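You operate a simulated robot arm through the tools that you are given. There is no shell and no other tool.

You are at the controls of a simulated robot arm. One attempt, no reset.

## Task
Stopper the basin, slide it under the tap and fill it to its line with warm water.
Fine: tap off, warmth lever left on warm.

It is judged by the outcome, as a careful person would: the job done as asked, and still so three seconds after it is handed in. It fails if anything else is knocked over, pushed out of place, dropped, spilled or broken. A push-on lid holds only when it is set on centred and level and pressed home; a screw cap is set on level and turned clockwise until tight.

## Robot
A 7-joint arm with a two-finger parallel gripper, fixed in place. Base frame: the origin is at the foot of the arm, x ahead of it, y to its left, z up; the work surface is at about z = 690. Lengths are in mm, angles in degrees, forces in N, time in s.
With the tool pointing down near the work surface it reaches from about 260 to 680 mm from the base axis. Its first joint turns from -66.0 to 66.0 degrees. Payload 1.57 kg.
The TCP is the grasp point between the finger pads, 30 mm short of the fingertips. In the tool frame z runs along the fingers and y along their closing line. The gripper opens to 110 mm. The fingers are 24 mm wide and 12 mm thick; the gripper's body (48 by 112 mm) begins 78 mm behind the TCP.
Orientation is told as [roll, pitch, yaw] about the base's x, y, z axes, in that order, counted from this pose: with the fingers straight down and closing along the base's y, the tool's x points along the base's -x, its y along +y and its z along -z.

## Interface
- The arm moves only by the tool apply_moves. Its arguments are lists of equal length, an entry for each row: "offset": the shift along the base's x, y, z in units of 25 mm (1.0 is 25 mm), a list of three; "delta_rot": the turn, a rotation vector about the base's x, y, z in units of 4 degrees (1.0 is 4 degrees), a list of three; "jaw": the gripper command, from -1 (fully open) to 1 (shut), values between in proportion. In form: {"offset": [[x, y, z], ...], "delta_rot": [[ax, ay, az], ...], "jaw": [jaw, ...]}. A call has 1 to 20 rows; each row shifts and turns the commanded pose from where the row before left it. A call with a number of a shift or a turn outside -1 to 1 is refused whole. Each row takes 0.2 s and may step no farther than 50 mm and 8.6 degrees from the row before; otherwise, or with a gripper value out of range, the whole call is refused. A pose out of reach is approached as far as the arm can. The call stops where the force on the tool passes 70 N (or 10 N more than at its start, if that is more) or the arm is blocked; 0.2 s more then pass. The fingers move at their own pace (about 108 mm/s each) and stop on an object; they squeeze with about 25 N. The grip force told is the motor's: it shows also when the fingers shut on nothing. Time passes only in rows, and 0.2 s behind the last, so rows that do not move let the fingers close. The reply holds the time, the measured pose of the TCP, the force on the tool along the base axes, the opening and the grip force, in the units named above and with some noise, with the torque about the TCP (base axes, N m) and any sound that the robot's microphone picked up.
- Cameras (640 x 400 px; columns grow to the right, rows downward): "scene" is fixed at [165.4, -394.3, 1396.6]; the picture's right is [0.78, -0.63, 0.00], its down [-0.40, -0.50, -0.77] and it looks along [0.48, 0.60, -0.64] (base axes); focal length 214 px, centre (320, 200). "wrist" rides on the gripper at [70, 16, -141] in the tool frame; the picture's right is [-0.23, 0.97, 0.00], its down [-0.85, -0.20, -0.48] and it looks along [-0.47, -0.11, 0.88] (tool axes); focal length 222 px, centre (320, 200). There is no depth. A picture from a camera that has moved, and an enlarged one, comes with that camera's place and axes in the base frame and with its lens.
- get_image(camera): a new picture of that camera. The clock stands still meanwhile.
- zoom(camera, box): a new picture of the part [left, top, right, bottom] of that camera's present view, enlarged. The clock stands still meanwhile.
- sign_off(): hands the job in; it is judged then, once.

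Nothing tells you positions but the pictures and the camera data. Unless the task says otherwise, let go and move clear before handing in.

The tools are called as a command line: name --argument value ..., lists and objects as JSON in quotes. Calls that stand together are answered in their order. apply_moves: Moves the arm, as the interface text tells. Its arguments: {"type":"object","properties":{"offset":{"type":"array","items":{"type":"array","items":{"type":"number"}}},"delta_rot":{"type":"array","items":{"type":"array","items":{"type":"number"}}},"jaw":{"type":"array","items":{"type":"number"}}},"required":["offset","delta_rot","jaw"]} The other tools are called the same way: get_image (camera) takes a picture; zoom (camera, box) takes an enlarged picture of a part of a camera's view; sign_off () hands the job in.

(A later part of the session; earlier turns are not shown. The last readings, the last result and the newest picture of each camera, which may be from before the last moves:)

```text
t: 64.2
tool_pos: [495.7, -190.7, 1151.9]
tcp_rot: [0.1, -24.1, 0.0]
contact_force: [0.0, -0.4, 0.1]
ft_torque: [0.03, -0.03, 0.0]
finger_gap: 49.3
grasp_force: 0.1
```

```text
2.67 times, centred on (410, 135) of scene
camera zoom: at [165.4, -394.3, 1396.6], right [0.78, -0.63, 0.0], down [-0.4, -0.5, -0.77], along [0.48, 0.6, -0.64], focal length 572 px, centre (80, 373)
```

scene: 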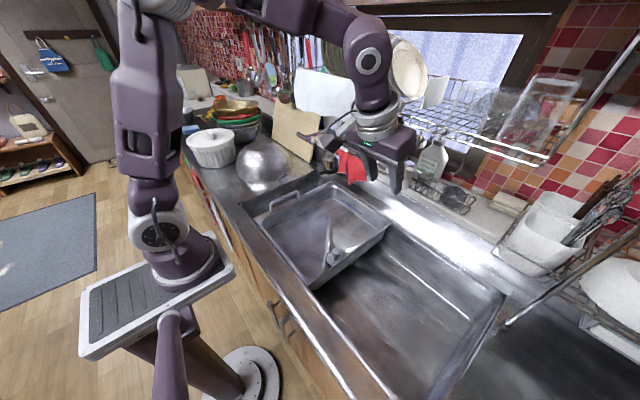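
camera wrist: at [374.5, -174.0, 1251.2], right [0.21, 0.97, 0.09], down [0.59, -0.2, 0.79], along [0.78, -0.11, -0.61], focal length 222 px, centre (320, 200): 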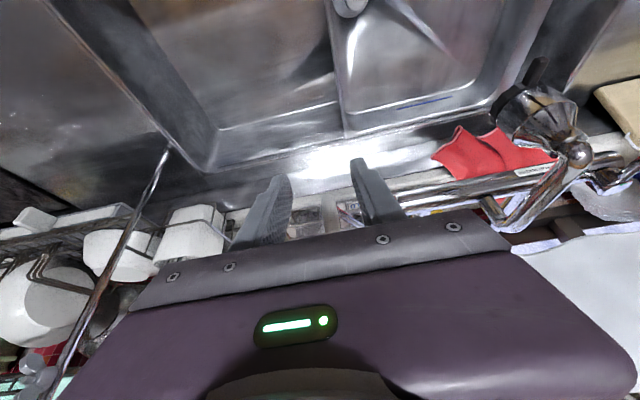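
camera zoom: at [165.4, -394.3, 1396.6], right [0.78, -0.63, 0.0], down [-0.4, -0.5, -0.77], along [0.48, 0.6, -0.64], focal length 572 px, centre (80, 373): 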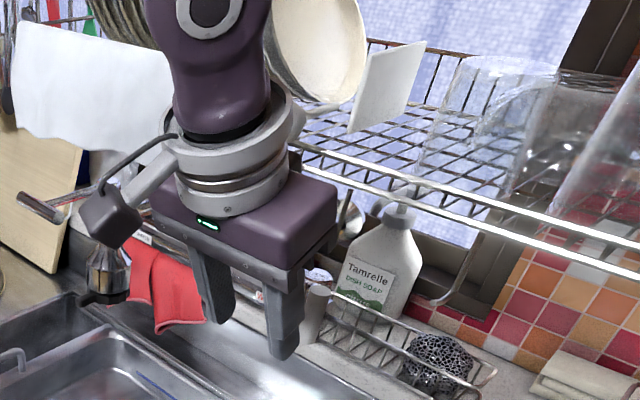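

The knob is between the fingers' paths with shelf clearance. I advance with the fingertips kept above the lever's rod.

apply_moves --offset '[[0.6, -0.03, -0.1], [0.6, -0.03, -0.1], [0.6, -0.03, -0.1], [0.6, -0.03, -0.1], [0.6, 0, -0.1], [0.5, 0, -0.06], [0, 0, 0]]' --delta_rot '[[0, 0, 0], [0, 0, 0], [0, 0, 0], [0, 0, 0], [0, 0, 0], [0, 0, 0], [0, 0, 0]]' --jaw '[0.1, 0.1, 0.1, 0.1, 0.1, 0.1, 0.1]'

get_image --camera "wrist"

zoom --camera "scene" --box '[340, 60, 480, 210]'

zoom --camera "wrist" --box '[260, 150, 420, 240]'

```text
t: 65.8
tool_pos: [583.3, -194.9, 1136.0]
tcp_rot: [0.0, -24.0, 0.0]
contact_force: [-0.4, 0.4, -0.5]
ft_torque: [0.03, 0.0, 0.02]
finger_gap: 49.5
grasp_force: 0.1
```

```text
taken
camera wrist: at [462.3, -177.4, 1237.0], right [0.21, 0.97, 0.09], down [0.59, -0.2, 0.78], along [0.78, -0.11, -0.61], focal length 222 px, centre (320, 200)
```

wrist: 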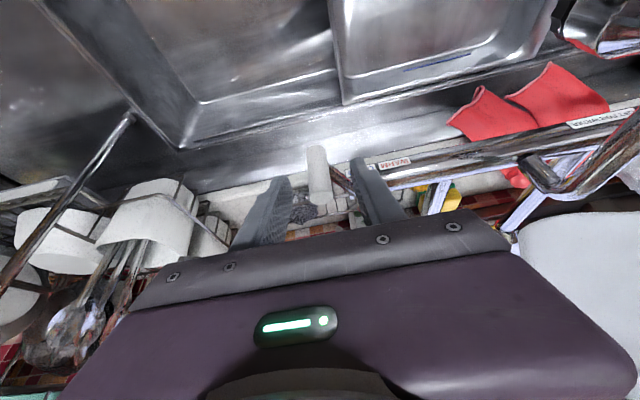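

```text
2.67 times, centred on (410, 135) of scene
camera zoom: at [165.5, -394.3, 1396.6], right [0.78, -0.63, 0.0], down [-0.4, -0.5, -0.77], along [0.48, 0.6, -0.64], focal length 572 px, centre (80, 373)
```

zoom: 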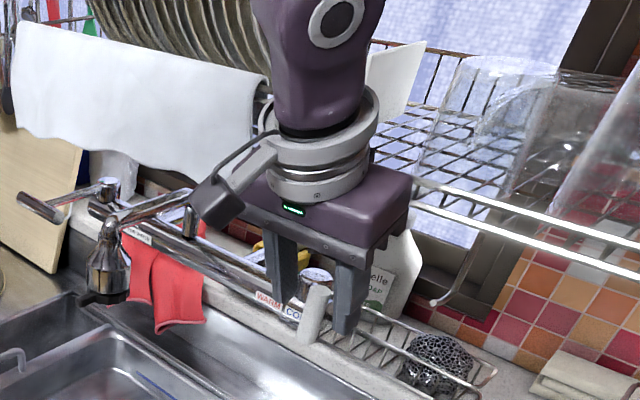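

```text
4.00 times, centred on (340, 195) of wrist
camera zoom: at [462.3, -177.4, 1237.0], right [0.21, 0.97, 0.09], down [0.59, -0.2, 0.78], along [0.78, -0.11, -0.61], focal length 888 px, centre (240, 220)
```

zoom: 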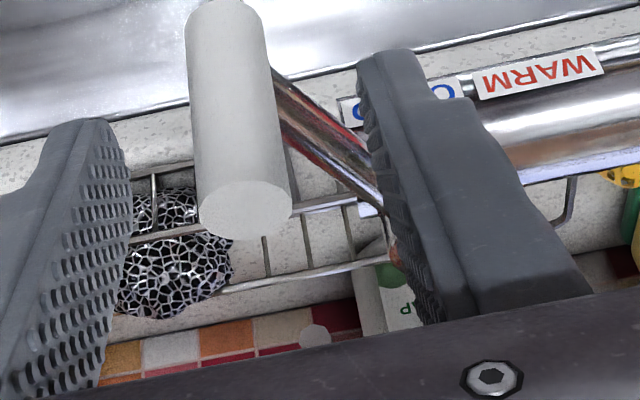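

The knob stands between the fingers at (591, -194). I push it toward +y (WARM) along its arc with the -y finger, gently, and look after a first part.

apply_moves --offset '[[0, 0.3, 0], [0, 0.3, 0], [-0.13, 0.2, 0], [-0.13, 0.2, 0], [0, 0.2, 0], [0, 0, 0]]' --delta_rot '[[0, 0, 0], [0, 0, 0], [0, 0, 0], [0, 0, 0], [0, 0, 0], [0, 0, 0]]' --jaw '[0.1, 0.1, 0.1, 0.1, 0.1, 0.1]'

zoom --camera "wrist" --box '[260, 120, 420, 240]'

zoom --camera "scene" --box '[340, 60, 480, 210]'

```text
t: 67.2
tool_pos: [576.8, -164.9, 1135.7]
tcp_rot: [0.0, -23.9, -0.1]
contact_force: [0.0, 0.0, 0.1]
ft_torque: [0.01, -0.01, -0.01]
finger_gap: 50.0
grasp_force: 0.3
```

```text
3.33 times, centred on (340, 180) of wrist
camera zoom: at [455.6, -147.2, 1236.8], right [0.21, 0.97, 0.09], down [0.59, -0.2, 0.79], along [0.78, -0.11, -0.61], focal length 740 px, centre (253, 267)
```

zoom: 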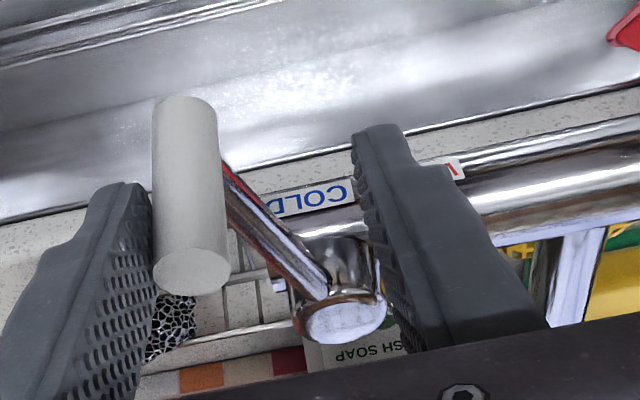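

```text
2.67 times, centred on (410, 135) of scene
camera zoom: at [165.4, -394.3, 1396.6], right [0.78, -0.63, 0.0], down [-0.4, -0.5, -0.77], along [0.48, 0.6, -0.64], focal length 572 px, centre (80, 373)
```

zoom: 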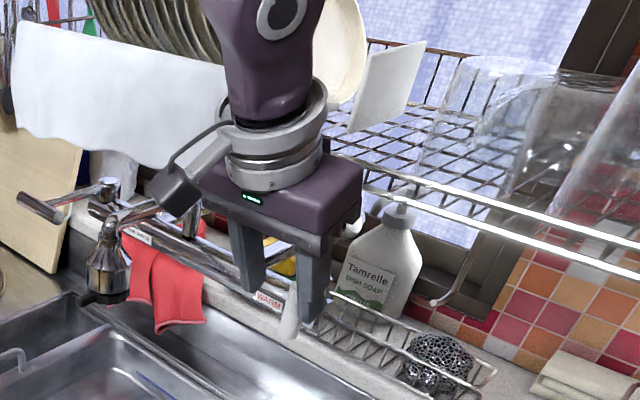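

The lever swings easily with the push. I carry on along the arc.

apply_moves --offset '[[-0.06, 0.24, 0], [-0.06, 0.24, 0], [-0.06, 0.24, 0], [-0.02, 0.21, 0], [-0.02, 0.21, 0], [-0.02, 0.21, 0], [0.02, 0.21, 0], [0.02, 0.21, 0], [0.02, 0.21, 0], [0, 0, 0]]' --delta_rot '[[0, 0, 0], [0, 0, 0], [0, 0, 0], [0, 0, 0], [0, 0, 0], [0, 0, 0], [0, 0, 0], [0, 0, 0], [0, 0, 0], [0, 0, 0]]' --jaw '[0.1, 0.1, 0.1, 0.1, 0.1, 0.1, 0.1, 0.1, 0.1, 0.1]'

zoom --camera "wrist" --box '[260, 120, 420, 240]'

zoom --camera "scene" --box '[340, 60, 480, 210]'

```text
t: 69.4
tool_pos: [572.0, -114.9, 1136.1]
tcp_rot: [0.0, -24.0, 0.0]
contact_force: [-0.6, 0.1, -0.4]
ft_torque: [0.01, -0.01, 0.01]
finger_gap: 49.7
grasp_force: 0.5
```

```text
3.33 times, centred on (340, 180) of wrist
camera zoom: at [451.3, -98.0, 1236.6], right [0.21, 0.97, 0.09], down [0.59, -0.2, 0.78], along [0.78, -0.11, -0.61], focal length 740 px, centre (253, 267)
```

zoom: 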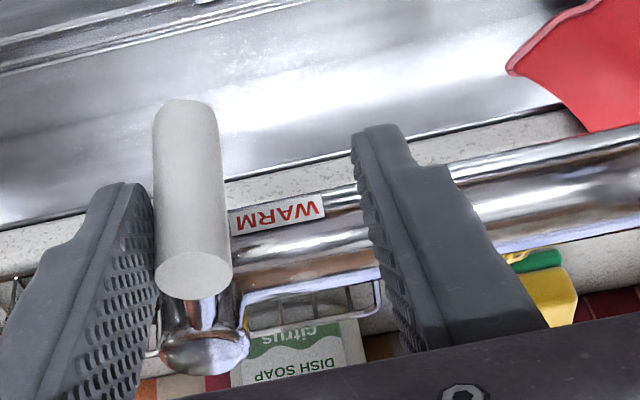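

```text
2.67 times, centred on (410, 135) of scene
camera zoom: at [165.5, -394.3, 1396.6], right [0.78, -0.63, 0.0], down [-0.4, -0.5, -0.77], along [0.48, 0.6, -0.64], focal length 572 px, centre (80, 373)
```

zoom: 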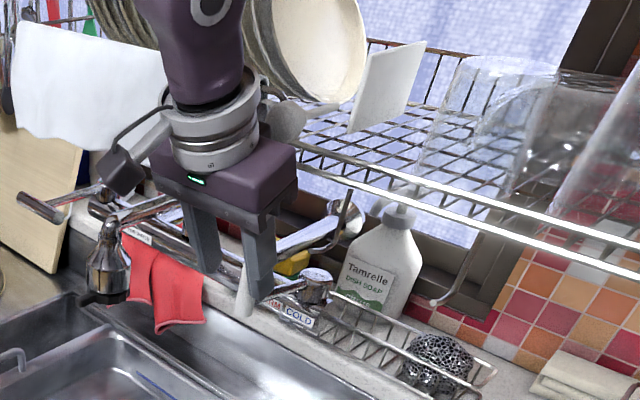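

The lever is past the middle. I continue in small steps, watching for its end stop.

apply_moves --offset '[[0.05, 0.2, 0], [0.05, 0.2, 0], [0.05, 0.2, 0], [0.08, 0.19, 0], [0, 0, 0]]' --delta_rot '[[0, 0, 0], [0, 0, 0], [0, 0, 0], [0, 0, 0], [0, 0, 0]]' --jaw '[0.1, 0.1, 0.1, 0.1, 0.1]'

zoom --camera "wrist" --box '[260, 120, 420, 240]'

zoom --camera "scene" --box '[360, 110, 440, 190]'

```text
t: 70.6
tool_pos: [577.6, -96.8, 1136.2]
tcp_rot: [0.0, -23.9, -0.1]
contact_force: [0.8, -0.5, 0.9]
ft_torque: [-0.01, 0.02, 0.0]
finger_gap: 50.2
grasp_force: 0.3
```

```text
3.33 times, centred on (340, 180) of wrist
camera zoom: at [456.8, -78.0, 1236.7], right [0.21, 0.97, 0.09], down [0.59, -0.2, 0.79], along [0.78, -0.11, -0.61], focal length 740 px, centre (253, 267)
```

zoom: 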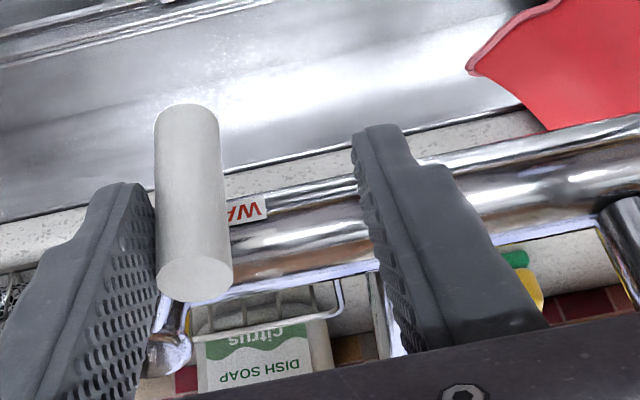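

```text
5.00 times, centred on (400, 150) of scene
camera zoom: at [165.5, -394.3, 1396.6], right [0.78, -0.63, 0.0], down [-0.4, -0.5, -0.77], along [0.48, 0.6, -0.64], focal length 1072 px, centre (-80, 450)
```

zoom: 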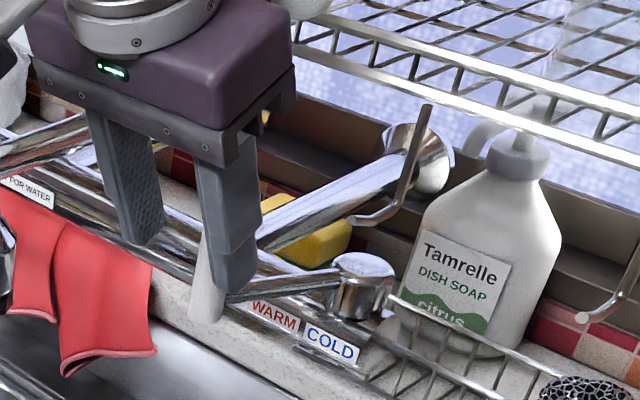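

The rod now points across the WARM label. I push a little further until the end stop is felt.

apply_moves --offset '[[0.08, 0.18, 0], [0.1, 0.18, 0], [0.1, 0.16, 0], [0, 0, 0]]' --delta_rot '[[0, 0, 0], [0, 0, 0], [0, 0, 0], [0, 0, 0]]' --jaw '[0.1, 0.1, 0.1, 0.1]'

zoom --camera "scene" --box '[360, 110, 440, 190]'

```text
t: 71.6
tool_pos: [583.3, -84.3, 1135.8]
tcp_rot: [0.0, -24.0, -0.2]
contact_force: [-4.4, -12.6, 0.2]
ft_torque: [-0.18, 0.1, -0.2]
finger_gap: 60.1
grasp_force: 6.0
```

```text
5.00 times, centred on (400, 150) of scene
camera zoom: at [165.3, -394.7, 1396.5], right [0.78, -0.63, 0.0], down [-0.4, -0.5, -0.77], along [0.48, 0.6, -0.64], focal length 1072 px, centre (-80, 450)
```

zoom: 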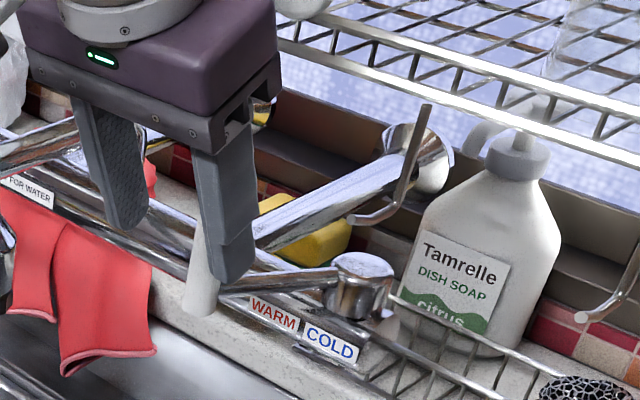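

I felt the end stop (-12.6 N), so the lever is fully on WARM. I recentre the fingers around the knob and withdraw straight back.

apply_moves --offset '[[0, -0.4, 0], [0, -0.45, 0], [0, 0, 0], [-0.3, 0, 0.1], [-0.6, 0, 0.2], [-0.8, 0, 0.2], [-0.8, 0, 0.2], [-0.8, 0, 0.2], [-0.8, 0, 0], [0, 0, 0]]' --delta_rot '[[0, 0, 0], [0, 0, 0], [0, 0, 0], [0, 0, 0], [0, 0, 0], [0, 0, 0], [0, 0, 0], [0, 0, 0], [0, 0, 0], [0, 0, 0]]' --jaw '[0.1, 0.1, 0.1, 0.1, 0.1, 0.1, 0.1, 0.1, 0.1, 0.1]'

get_image --camera "scene"

zoom --camera "scene" --box '[360, 130, 440, 190]'

get_image --camera "wrist"

```text
t: 73.8
tool_pos: [480.9, -104.5, 1158.4]
tcp_rot: [0.0, -23.9, -0.1]
contact_force: [-0.1, -0.1, -0.1]
ft_torque: [0.01, -0.02, 0.02]
finger_gap: 49.6
grasp_force: 0.0
```

```text
taken
```

scene: 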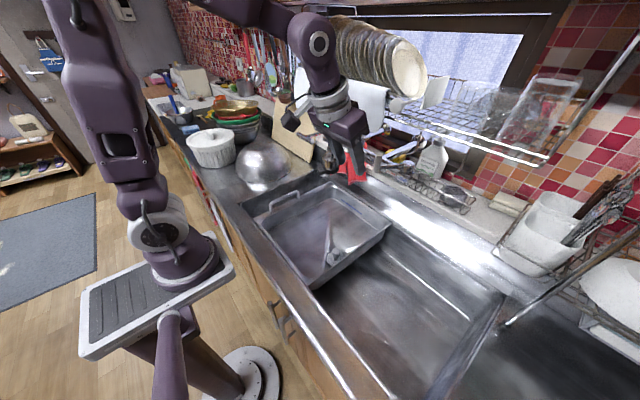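

```text
6.67 times, centred on (400, 160) of scene
camera zoom: at [165.4, -394.3, 1396.6], right [0.78, -0.63, 0.0], down [-0.4, -0.5, -0.77], along [0.48, 0.6, -0.64], focal length 1430 px, centre (-213, 467)
```

zoom: 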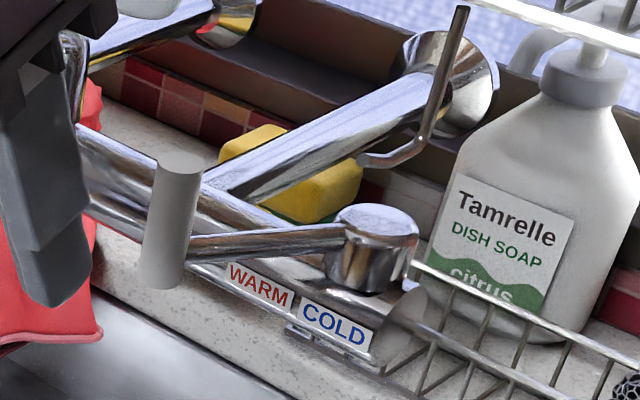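

```text
taken
camera wrist: at [360.7, -86.6, 1259.0], right [0.21, 0.97, 0.09], down [0.59, -0.2, 0.78], along [0.78, -0.11, -0.61], focal length 222 px, centre (320, 200)
```

wrist: 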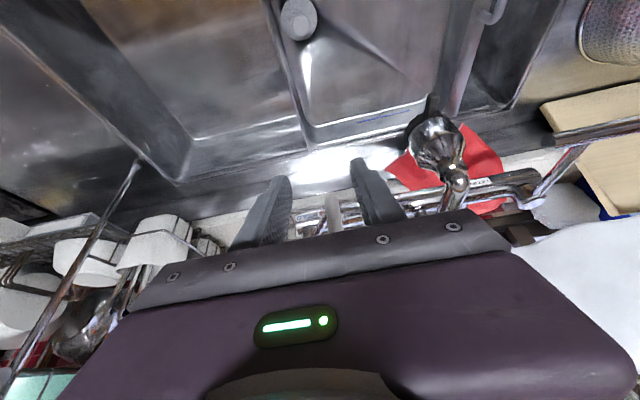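

The warmth lever now rests on WARM. Next is the "lift for water" bar at about x 551, y 129–211, z 1097; a towel hangs above and behind it (about x 585, above z 1170), so I want a flatter, forward-pointing tool there. I move across in front of the tap first.

apply_moves --offset '[[-0.8, 0, 0], [-0.8, 0, 0], [-0.8, 0.3, 0], [-0.6, 0.8, 0], [0, 0.9, 0], [0, 0.9, 0], [0, 0.9, 0], [0, 0.9, 0], [0, 0.9, 0], [0, 0.9, 0], [0, 0.9, 0], [0, 0.9, 0], [0, 0.9, 0], [0, 0.9, 0], [0, 0.9, 0], [0, 0, 0]]' --delta_rot '[[0, 0, 0], [0, 0, 0], [0, 0, 0], [0, 0, 0], [0, 0, 0], [0, 0, 0], [0, 0, 0], [0, 0, 0], [0, 0, 0], [0, 0, 0], [0, 0, 0], [0, 0, 0], [0, 0, 0], [0, 0, 0], [0, 0, 0], [0, 0, 0]]' --jaw '[0.1, 0.1, 0.1, 0.1, 0.1, 0.1, 0.1, 0.1, 0.1, 0.1, 0.1, 0.1, 0.1, 0.1, 0.1, 0.1]'

get_image --camera "scene"

get_image --camera "wrist"

```text
t: 77.2
tool_pos: [407.1, 171.5, 1158.5]
tcp_rot: [0.0, -23.9, 0.0]
contact_force: [0.0, 0.4, 0.2]
ft_torque: [-0.01, -0.02, 0.05]
finger_gap: 49.4
grasp_force: 0.0
```

```text
taken
```

scene: 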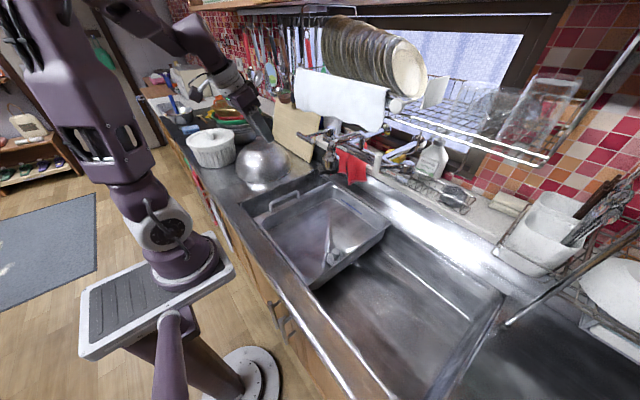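

```text
taken
camera wrist: at [286.4, 188.8, 1259.1], right [0.21, 0.97, 0.09], down [0.59, -0.2, 0.78], along [0.78, -0.11, -0.61], focal length 222 px, centre (320, 200)
```

wrist: 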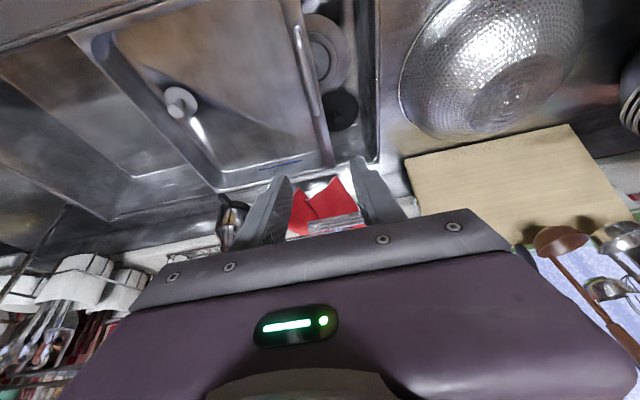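

I take enlarged views to fix the lift bar and towel positions precisely.

zoom --camera "wrist" --box '[210, 160, 410, 250]'

zoom --camera "scene" --box '[270, 50, 430, 190]'

```text
3.20 times, centred on (310, 205) of wrist
camera zoom: at [286.4, 188.8, 1259.1], right [0.21, 0.97, 0.09], down [0.59, -0.2, 0.78], along [0.78, -0.11, -0.61], focal length 711 px, centre (352, 184)
```

zoom: 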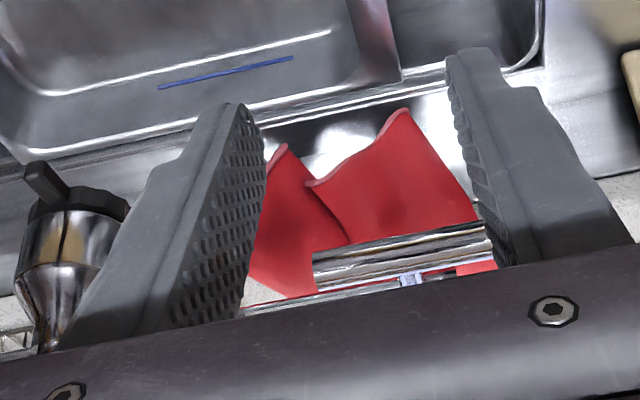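

```text
2.86 times, centred on (350, 120) of scene
camera zoom: at [165.5, -394.2, 1396.6], right [0.78, -0.63, 0.0], down [-0.4, -0.5, -0.77], along [0.48, 0.6, -0.64], focal length 613 px, centre (234, 429)
```

zoom: 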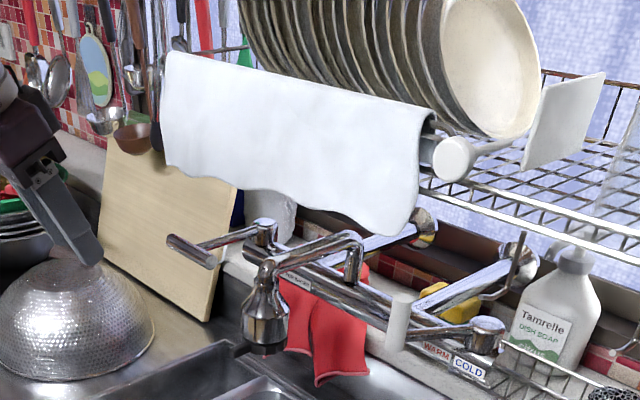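

Confirmed: the bar's middle is at (551, 169, 1097). I now pitch the tool to -64° while staying in front of it, and see if the arm can take that posture.

apply_moves --offset '[[0.2, 0, -0.2], [0.2, 0, -0.2], [0.2, 0, -0.2], [0.2, 0, -0.2], [0.2, 0, -0.2], [0.2, 0, -0.2], [0.2, 0, -0.2], [0.2, 0, -0.2], [0.2, 0, -0.2], [0.2, 0, -0.2], [0, 0, 0]]' --delta_rot '[[0, -1, 0], [0, -1, 0], [0, -1, 0], [0, -1, 0], [0, -1, 0], [0, -1, 0], [0, -1, 0], [0, -1, 0], [0, -1, 0], [0, -1, 0], [0, 0, 0]]' --jaw '[0.5, 1, 1, 1, 1, 1, 1, 1, 1, 1, 1]'

get_image --camera "scene"

get_image --camera "wrist"

```text
t: 79.6
tool_pos: [443.9, 173.3, 1127.6]
tcp_rot: [0.2, -50.0, -0.5]
contact_force: [0.1, 0.5, 0.2]
ft_torque: [0.01, -0.04, 0.01]
finger_gap: 0.0
grasp_force: 21.4
out of reach, approached as far as the arm can: row 7, 8, 9, 10
```

```text
taken
```

scene: 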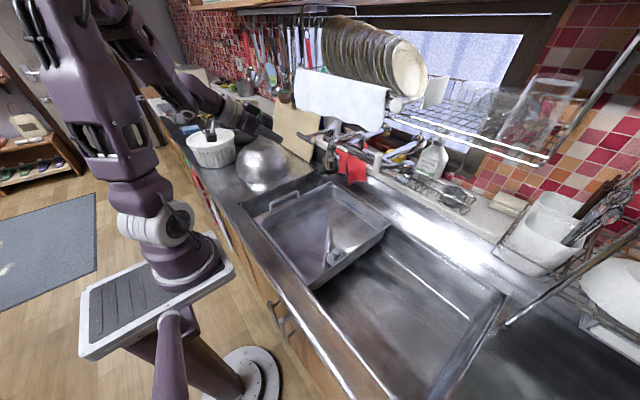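

```text
taken
camera wrist: at [291.3, 191.2, 1165.1], right [0.15, 0.97, 0.18], down [0.18, -0.2, 0.96], along [0.97, -0.11, -0.21], focal length 222 px, centre (320, 200)
```

wrist: 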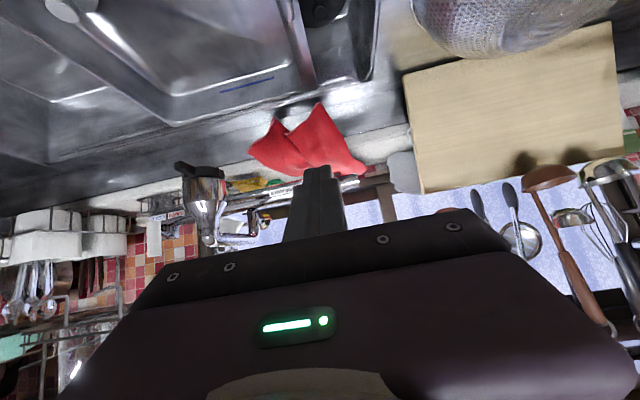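

The arm stalled again at -50° with the tool not aligned to its own reach direction. I'll back off the pitch, turn the tool 17° to point radially from the base, and then pitch in that plane.

apply_moves --offset '[[0, -0.12, 0.08], [0, -0.12, 0.08], [0, -0.12, 0.08], [0, -0.12, 0.08], [0, -0.12, 0.08], [0, -0.12, 0.08], [0, -0.12, 0.08], [0, -0.12, 0.08], [0, -0.12, 0.08], [0, -0.12, 0.08], [0, -0.12, 0], [0, -0.12, 0], [0, 0, 0]]' --delta_rot '[[0, 0.93, 0], [0, 0.93, 0], [0, 0.93, 0], [0, 0.93, 0], [0, 0.93, 0], [0, 0.93, 0], [0, 0.93, 0], [0, 0, 0.9], [0, 0, 0.9], [0, 0, 0.9], [0, 0, 0.9], [0, 0, 0.83], [0, 0, 0]]' --jaw '[1, 1, 1, 1, 1, 1, 1, 1, 1, 1, 1, 1, 1]'

apply_moves --offset '[[0.15, 0.045, -0.1], [0.15, 0.045, -0.1], [0.15, 0.045, -0.1], [0.15, 0.045, -0.1], [0.15, 0.045, -0.1], [0.15, 0.045, -0.1], [0, 0, 0]]' --delta_rot '[[0.292, -0.956, 0], [0.292, -0.956, 0], [0.292, -0.956, 0], [0.292, -0.956, 0], [0.292, -0.956, 0], [0.292, -0.956, 0], [0, 0, 0]]' --jaw '[1, 1, 1, 1, 1, 1, 1]'

get_image --camera "scene"

```text
t: 82.4
tool_pos: [444.2, 137.4, 1148.7]
tcp_rot: [0.0, -24.0, 17.5]
contact_force: [1.5, 1.1, -0.1]
ft_torque: [-0.01, 0.0, -0.01]
finger_gap: 0.1
grasp_force: 21.6
```

```text
t: 84.0
tool_pos: [484.6, 139.5, 1163.8]
tcp_rot: [-1.9, -43.7, 17.0]
contact_force: [0.7, -0.7, 0.0]
ft_torque: [0.03, -0.01, 0.02]
finger_gap: 0.2
grasp_force: 21.7
out of reach, approached as far as the arm can: row 4, 5, 6
```

```text
taken
```

scene: 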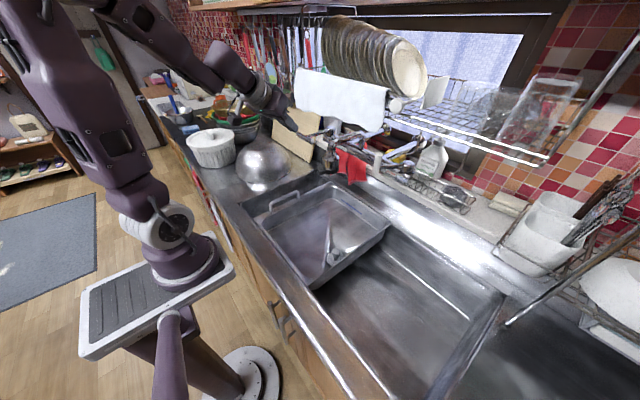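

The wrist seems unable to straighten fully, so a flat tool must come at an angle to the forearm. I'll return to a steeper pitch and turn the tool to approach from the left front (yaw about -35°), where it's clear.

apply_moves --offset '[[0, 0, 0], [-0.3, 0.1, 0], [-0.3, 0.1, 0], [-0.3, 0.1, 0], [-0.3, 0.1, 0], [-0.3, 0.1, 0], [0, 0.1, 0], [0, 0.1, 0], [0, 0.1, 0], [0, 0.1, 0], [0, 0.1, 0], [0, 0.1, 0], [0, 0.1, 0], [0, 0.1, 0], [0, 0.1, 0], [0, 0.1, 0], [0, 0.1, 0], [0, 0.1, 0], [0, 0.1, 0], [0, 0, 0]]' --delta_rot '[[0.33, 0.1, 0.33], [-0.292, 0.956, 0], [-0.292, 0.956, 0], [-0.292, 0.956, 0], [-0.292, 0.956, 0], [-0.27, 0.88, 0], [0, 0, -1], [0, 0, -1], [0, 0, -1], [0, 0, -1], [0, 0, -1], [0, 0, -1], [0, 0, -1], [0, 0, -1], [0, 0, -1], [0, 0, -1], [0, 0, -1], [0, 0, -1], [0, 0, -1], [0, 0, 0]]' --jaw '[1, 1, 1, 1, 1, 1, 1, 1, 1, 1, 1, 1, 1, 1, 1, 1, 1, 1, 1, 1]'

get_image --camera "scene"

```text
t: 88.2
tool_pos: [482.6, 168.2, 1183.3]
tcp_rot: [-3.8, -35.0, -36.0]
contact_force: [-0.2, 0.9, 0.9]
ft_torque: [0.01, -0.02, 0.01]
finger_gap: 0.1
grasp_force: 20.9
out of reach, approached as far as the arm can: row 1, 2, 3, 4
```

```text
taken
```

scene: 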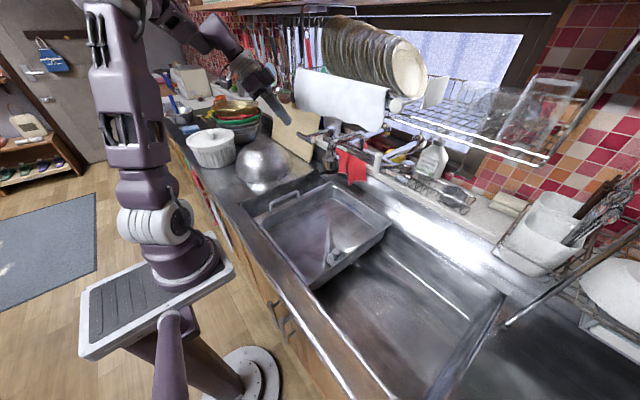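

The arm moved freely in this orientation. I correct the small roll and pitch the tool flat while backing off to the front-left of the bar.

apply_moves --offset '[[-0.2, 0.3, 0], [-0.2, 0.3, -0.3], [-0.2, 0.3, -0.3], [-0.2, 0.3, -0.3], [-0.2, 0.3, -0.3], [-0.2, 0.3, -0.3], [-0.2, 0.3, -0.3], [-0.2, 0.3, -0.3], [-0.2, 0.3, -0.3], [0, 0, 0]]' --delta_rot '[[0.63, -0.457, 0.545], [-0.533, -0.733, 0], [-0.533, -0.733, 0], [-0.533, -0.733, 0], [-0.533, -0.733, 0], [-0.533, -0.733, 0], [-0.533, -0.733, 0], [-0.533, -0.733, 0], [-0.533, -0.733, 0], [0, 0, 0]]' --jaw '[1, 1, 1, 1, 1, 1, 1, 1, 1, 1]'

get_image --camera "scene"

get_image --camera "wrist"

```text
t: 90.4
tool_pos: [437.0, 235.7, 1123.2]
tcp_rot: [-0.1, -63.9, -35.9]
contact_force: [0.6, -1.0, 0.3]
ft_torque: [-0.01, 0.0, 0.0]
finger_gap: 0.1
grasp_force: 21.7
```

```text
taken
```

scene: 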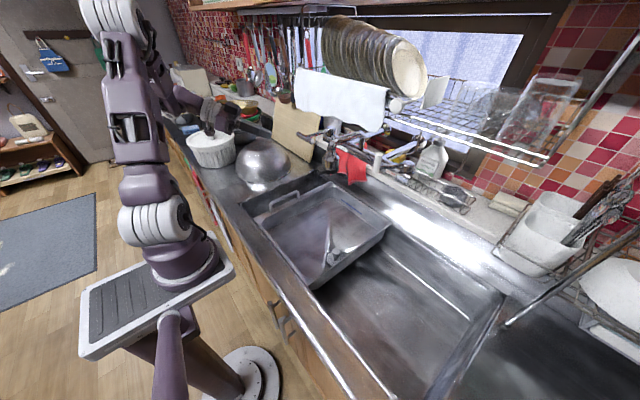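

```text
taken
camera wrist: at [319.2, 342.1, 1122.1], right [0.65, 0.73, 0.2], down [-0.16, -0.13, 0.98], along [0.74, -0.67, 0.03], focal length 222 px, centre (320, 200)
```

wrist: 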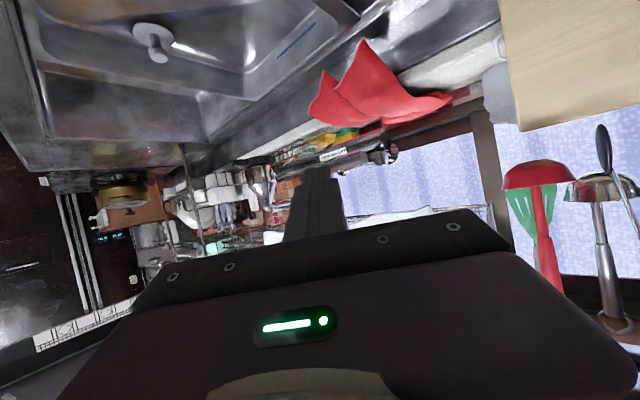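

The flat posture works, and the wrist camera even sees the basin and its line. I zoom on the lift bar.

zoom --camera "wrist" --box '[220, 120, 420, 240]'

zoom --camera "scene" --box '[180, 80, 340, 200]'

```text
3.20 times, centred on (320, 180) of wrist
camera zoom: at [319.2, 342.1, 1122.1], right [0.65, 0.73, 0.2], down [-0.16, -0.13, 0.98], along [0.74, -0.67, 0.03], focal length 711 px, centre (320, 264)
```

zoom: 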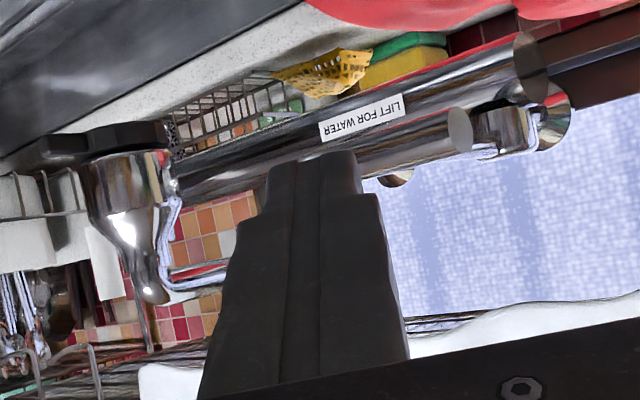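

```text
3.33 times, centred on (260, 140) of scene
camera zoom: at [165.5, -394.3, 1396.6], right [0.78, -0.63, 0.0], down [-0.4, -0.5, -0.77], along [0.48, 0.6, -0.64], focal length 715 px, centre (520, 400)
```

zoom: 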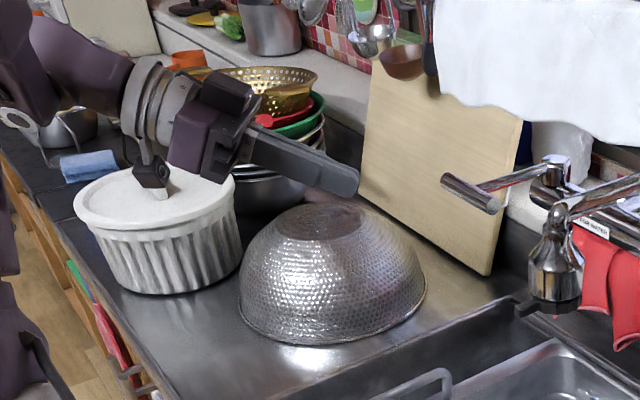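

The bar is where I measured it. I move to the front-left of it, below its level, then slide the closed fingers underneath.

apply_moves --offset '[[0, 0, -0.9], [0.3, -0.2, -0.9], [0.6, -0.4, -0.7], [0.8, -0.5, 0], [0.8, -0.5, 0], [0, 0, 0]]' --delta_rot '[[0, 0, 0], [0, 0, 0], [0, 0, 0], [0, 0, 0], [0, 0, 0], [0, 0, 0]]' --jaw '[1, 1, 1, 1, 1, 1]'

get_image --camera "wrist"

zoom --camera "scene" --box '[250, 90, 370, 190]'

```text
t: 91.8
tool_pos: [499.1, 195.7, 1060.9]
tcp_rot: [-0.1, -64.0, -35.7]
contact_force: [-0.3, 0.6, -0.3]
ft_torque: [-0.05, -0.02, -0.01]
finger_gap: 0.3
grasp_force: 21.3
```

```text
taken
camera wrist: at [381.7, 302.2, 1059.7], right [0.65, 0.73, 0.2], down [-0.16, -0.13, 0.98], along [0.74, -0.67, 0.03], focal length 222 px, centre (320, 200)
```

wrist: 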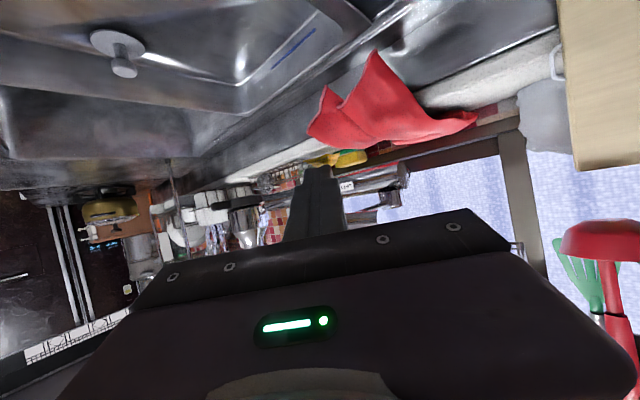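

```text
4.00 times, centred on (310, 140) of scene
camera zoom: at [165.4, -394.3, 1396.6], right [0.78, -0.63, 0.0], down [-0.4, -0.5, -0.77], along [0.48, 0.6, -0.64], focal length 858 px, centre (360, 440)
```

zoom: 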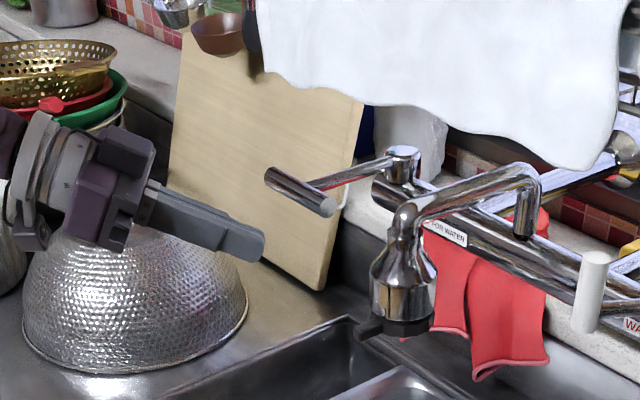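

The fingers are in front of and below the bar. I slide them under it.

apply_moves --offset '[[0.485, -0.353, 0], [0.485, -0.353, 0], [0.485, -0.353, 0], [0.485, -0.353, 0], [0, 0, 0]]' --delta_rot '[[0, 0, 0], [0, 0, 0], [0, 0, 0], [0, 0, 0], [0, 0, 0]]' --jaw '[1, 1, 1, 1, 1]'

zoom --camera "wrist" --box '[220, 100, 420, 220]'

zoom --camera "scene" --box '[250, 90, 370, 190]'

```text
t: 93.0
tool_pos: [549.3, 160.7, 1061.6]
tcp_rot: [0.0, -64.1, -35.8]
contact_force: [-0.4, 0.7, 0.9]
ft_torque: [0.02, -0.03, 0.0]
finger_gap: 0.0
grasp_force: 21.6
```

```text
3.20 times, centred on (320, 160) of wrist
camera zoom: at [430.4, 267.1, 1060.0], right [0.65, 0.73, 0.2], down [-0.16, -0.13, 0.98], along [0.74, -0.67, 0.03], focal length 711 px, centre (320, 328)
```

zoom: 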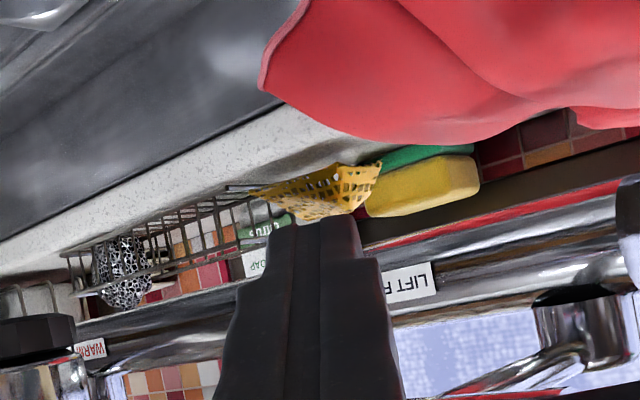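

```text
4.00 times, centred on (310, 140) of scene
camera zoom: at [165.4, -394.3, 1396.6], right [0.78, -0.63, 0.0], down [-0.4, -0.5, -0.77], along [0.48, 0.6, -0.64], focal length 858 px, centre (360, 440)
```

zoom: 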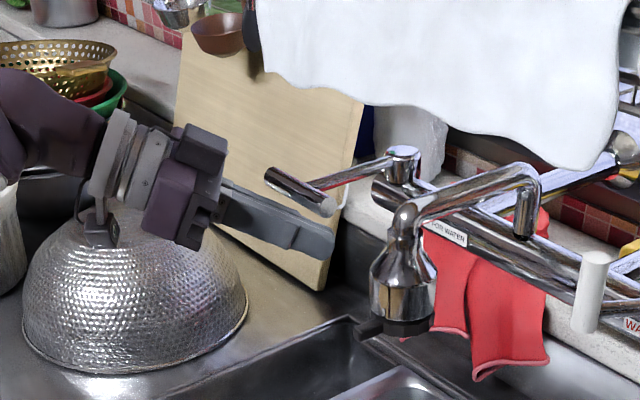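

The fingers are under the bar and clear of everything else. I record the empty basin's look, then lift gently.

zoom --camera "scene" --box '[240, 170, 400, 290]'

apply_moves --offset '[[0, 0, 0.25], [0, 0, 0.2], [0, 0, 0.2], [0, 0, 0.2], [0, 0, 0]]' --delta_rot '[[0, 0, 0], [0, 0, 0], [0, 0, 0], [0, 0, 0], [0, 0, 0]]' --jaw '[1, 1, 1, 1, 1]'

zoom --camera "scene" --box '[250, 90, 410, 290]'

```text
3.33 times, centred on (320, 230) of scene
camera zoom: at [165.4, -394.3, 1396.6], right [0.78, -0.63, 0.0], down [-0.4, -0.5, -0.77], along [0.48, 0.6, -0.64], focal length 715 px, centre (320, 100)
```

zoom: 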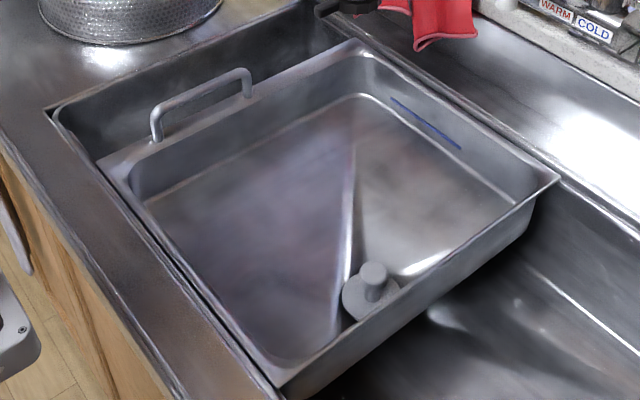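

```text
t: 94.2
tool_pos: [547.2, 160.0, 1082.7]
tcp_rot: [-0.1, -64.0, -35.8]
contact_force: [-0.1, 0.3, -1.0]
ft_torque: [-0.05, -0.05, -0.01]
finger_gap: 0.0
grasp_force: 21.5
```

```text
2.00 times, centred on (330, 190) of scene
camera zoom: at [165.4, -394.2, 1396.7], right [0.78, -0.63, 0.0], down [-0.4, -0.5, -0.77], along [0.48, 0.6, -0.64], focal length 429 px, centre (300, 220)
```

zoom: 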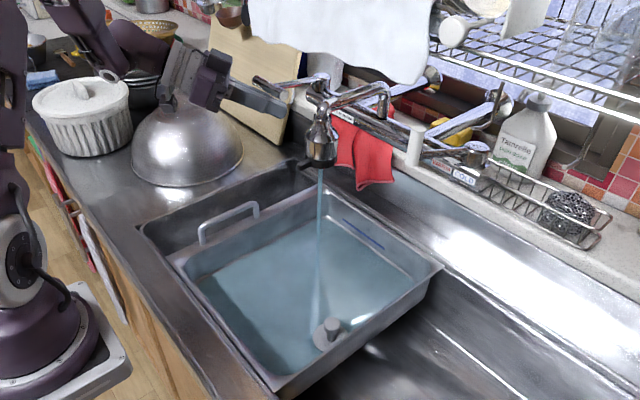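

Water is already running and rising fast; the clock stands still while I look at the level against the line.

zoom --camera "scene" --box '[240, 170, 400, 290]'

zoom --camera "scene" --box '[320, 180, 370, 220]'

zoom --camera "scene" --box '[260, 100, 340, 160]'

```text
3.33 times, centred on (320, 230) of scene
camera zoom: at [165.4, -394.2, 1396.7], right [0.78, -0.63, 0.0], down [-0.4, -0.5, -0.77], along [0.48, 0.6, -0.64], focal length 715 px, centre (320, 100)
```

zoom: 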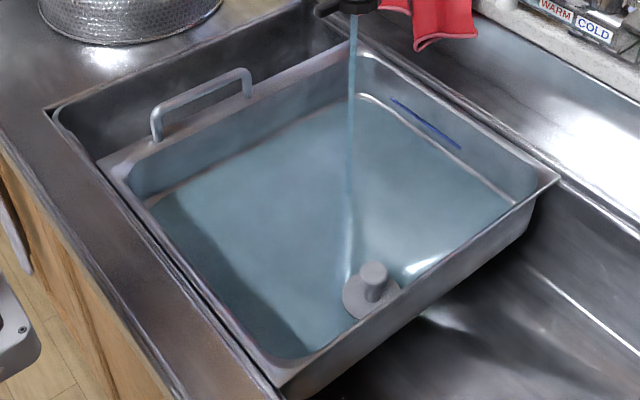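

```text
10.00 times, centred on (345, 200) of scene
camera zoom: at [165.4, -394.2, 1396.7], right [0.78, -0.63, 0.0], down [-0.4, -0.5, -0.77], along [0.48, 0.6, -0.64], focal length 2145 px, centre (70, 200)
```

zoom: 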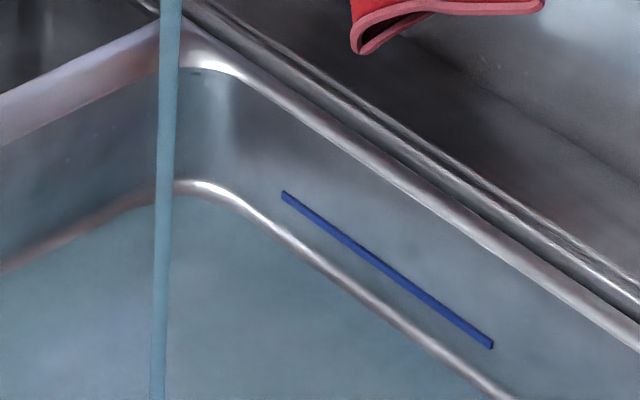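

```text
6.67 times, centred on (300, 130) of scene
camera zoom: at [165.4, -394.2, 1396.7], right [0.78, -0.63, 0.0], down [-0.4, -0.5, -0.77], along [0.48, 0.6, -0.64], focal length 1430 px, centre (453, 667)
```

zoom: 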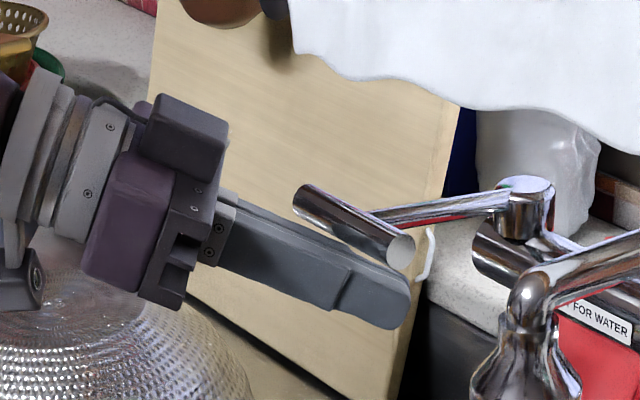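

I enlarge the wall around the line further to find the waterline.

zoom --camera "scene" --box '[330, 182, 358, 204]'

zoom --camera "scene" --box '[345, 195, 380, 225]'

zoom --camera "scene" --box '[265, 210, 325, 255]'

zoom --camera "scene" --box '[310, 235, 350, 270]'

zoom --camera "wrist" --box '[0, 0, 330, 120]'

```text
16.00 times, centred on (344, 193) of scene
camera zoom: at [165.4, -394.2, 1396.7], right [0.78, -0.63, 0.0], down [-0.4, -0.5, -0.77], along [0.48, 0.6, -0.64], focal length 3432 px, centre (-64, 312)
```

zoom: 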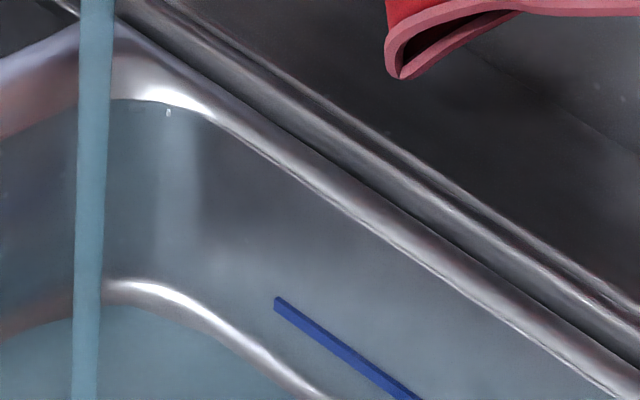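

```text
13.33 times, centred on (362, 210) of scene
camera zoom: at [165.4, -394.2, 1396.7], right [0.78, -0.63, 0.0], down [-0.4, -0.5, -0.77], along [0.48, 0.6, -0.64], focal length 2860 px, centre (-247, 67)
```

zoom: 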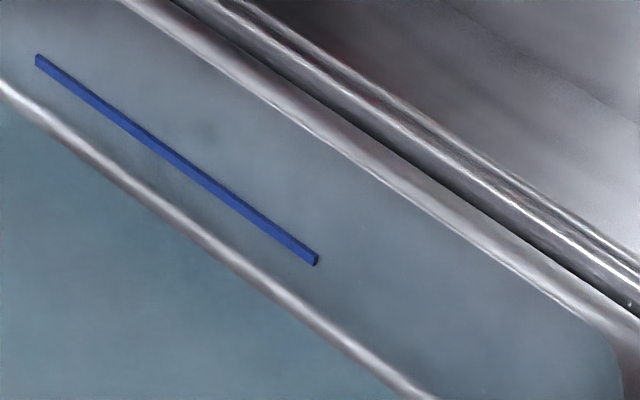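

```text
8.89 times, centred on (295, 232) of scene
camera zoom: at [165.4, -394.2, 1396.7], right [0.78, -0.63, 0.0], down [-0.4, -0.5, -0.77], along [0.48, 0.6, -0.64], focal length 1906 px, centre (542, -89)
```

zoom: 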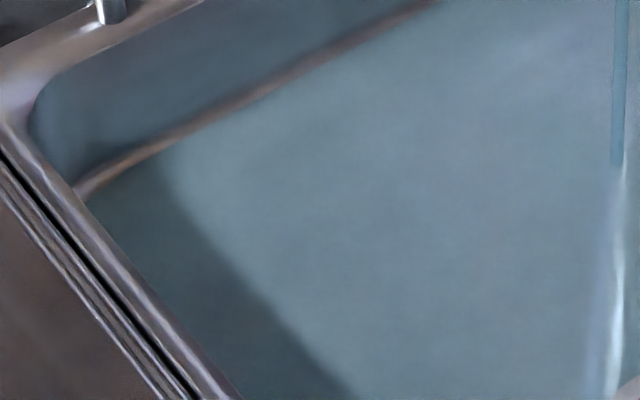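

```text
11.43 times, centred on (330, 252) of scene
camera zoom: at [165.4, -394.2, 1396.7], right [0.78, -0.63, 0.0], down [-0.4, -0.5, -0.77], along [0.48, 0.6, -0.64], focal length 2451 px, centre (206, -400)
```

zoom: 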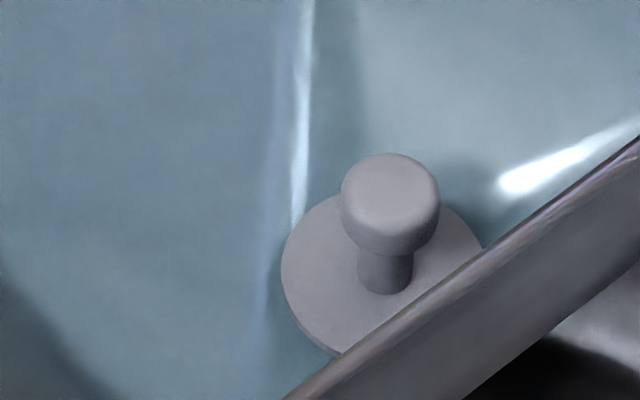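

```text
1.94 times, centred on (165, 60) of wrist
camera zoom: at [430.2, 266.9, 1081.3], right [0.65, 0.73, 0.2], down [-0.16, -0.13, 0.98], along [0.74, -0.67, 0.03], focal length 431 px, centre (621, 472)
```

zoom: 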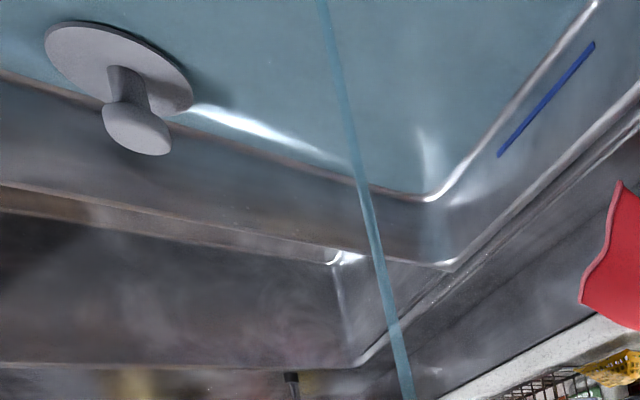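

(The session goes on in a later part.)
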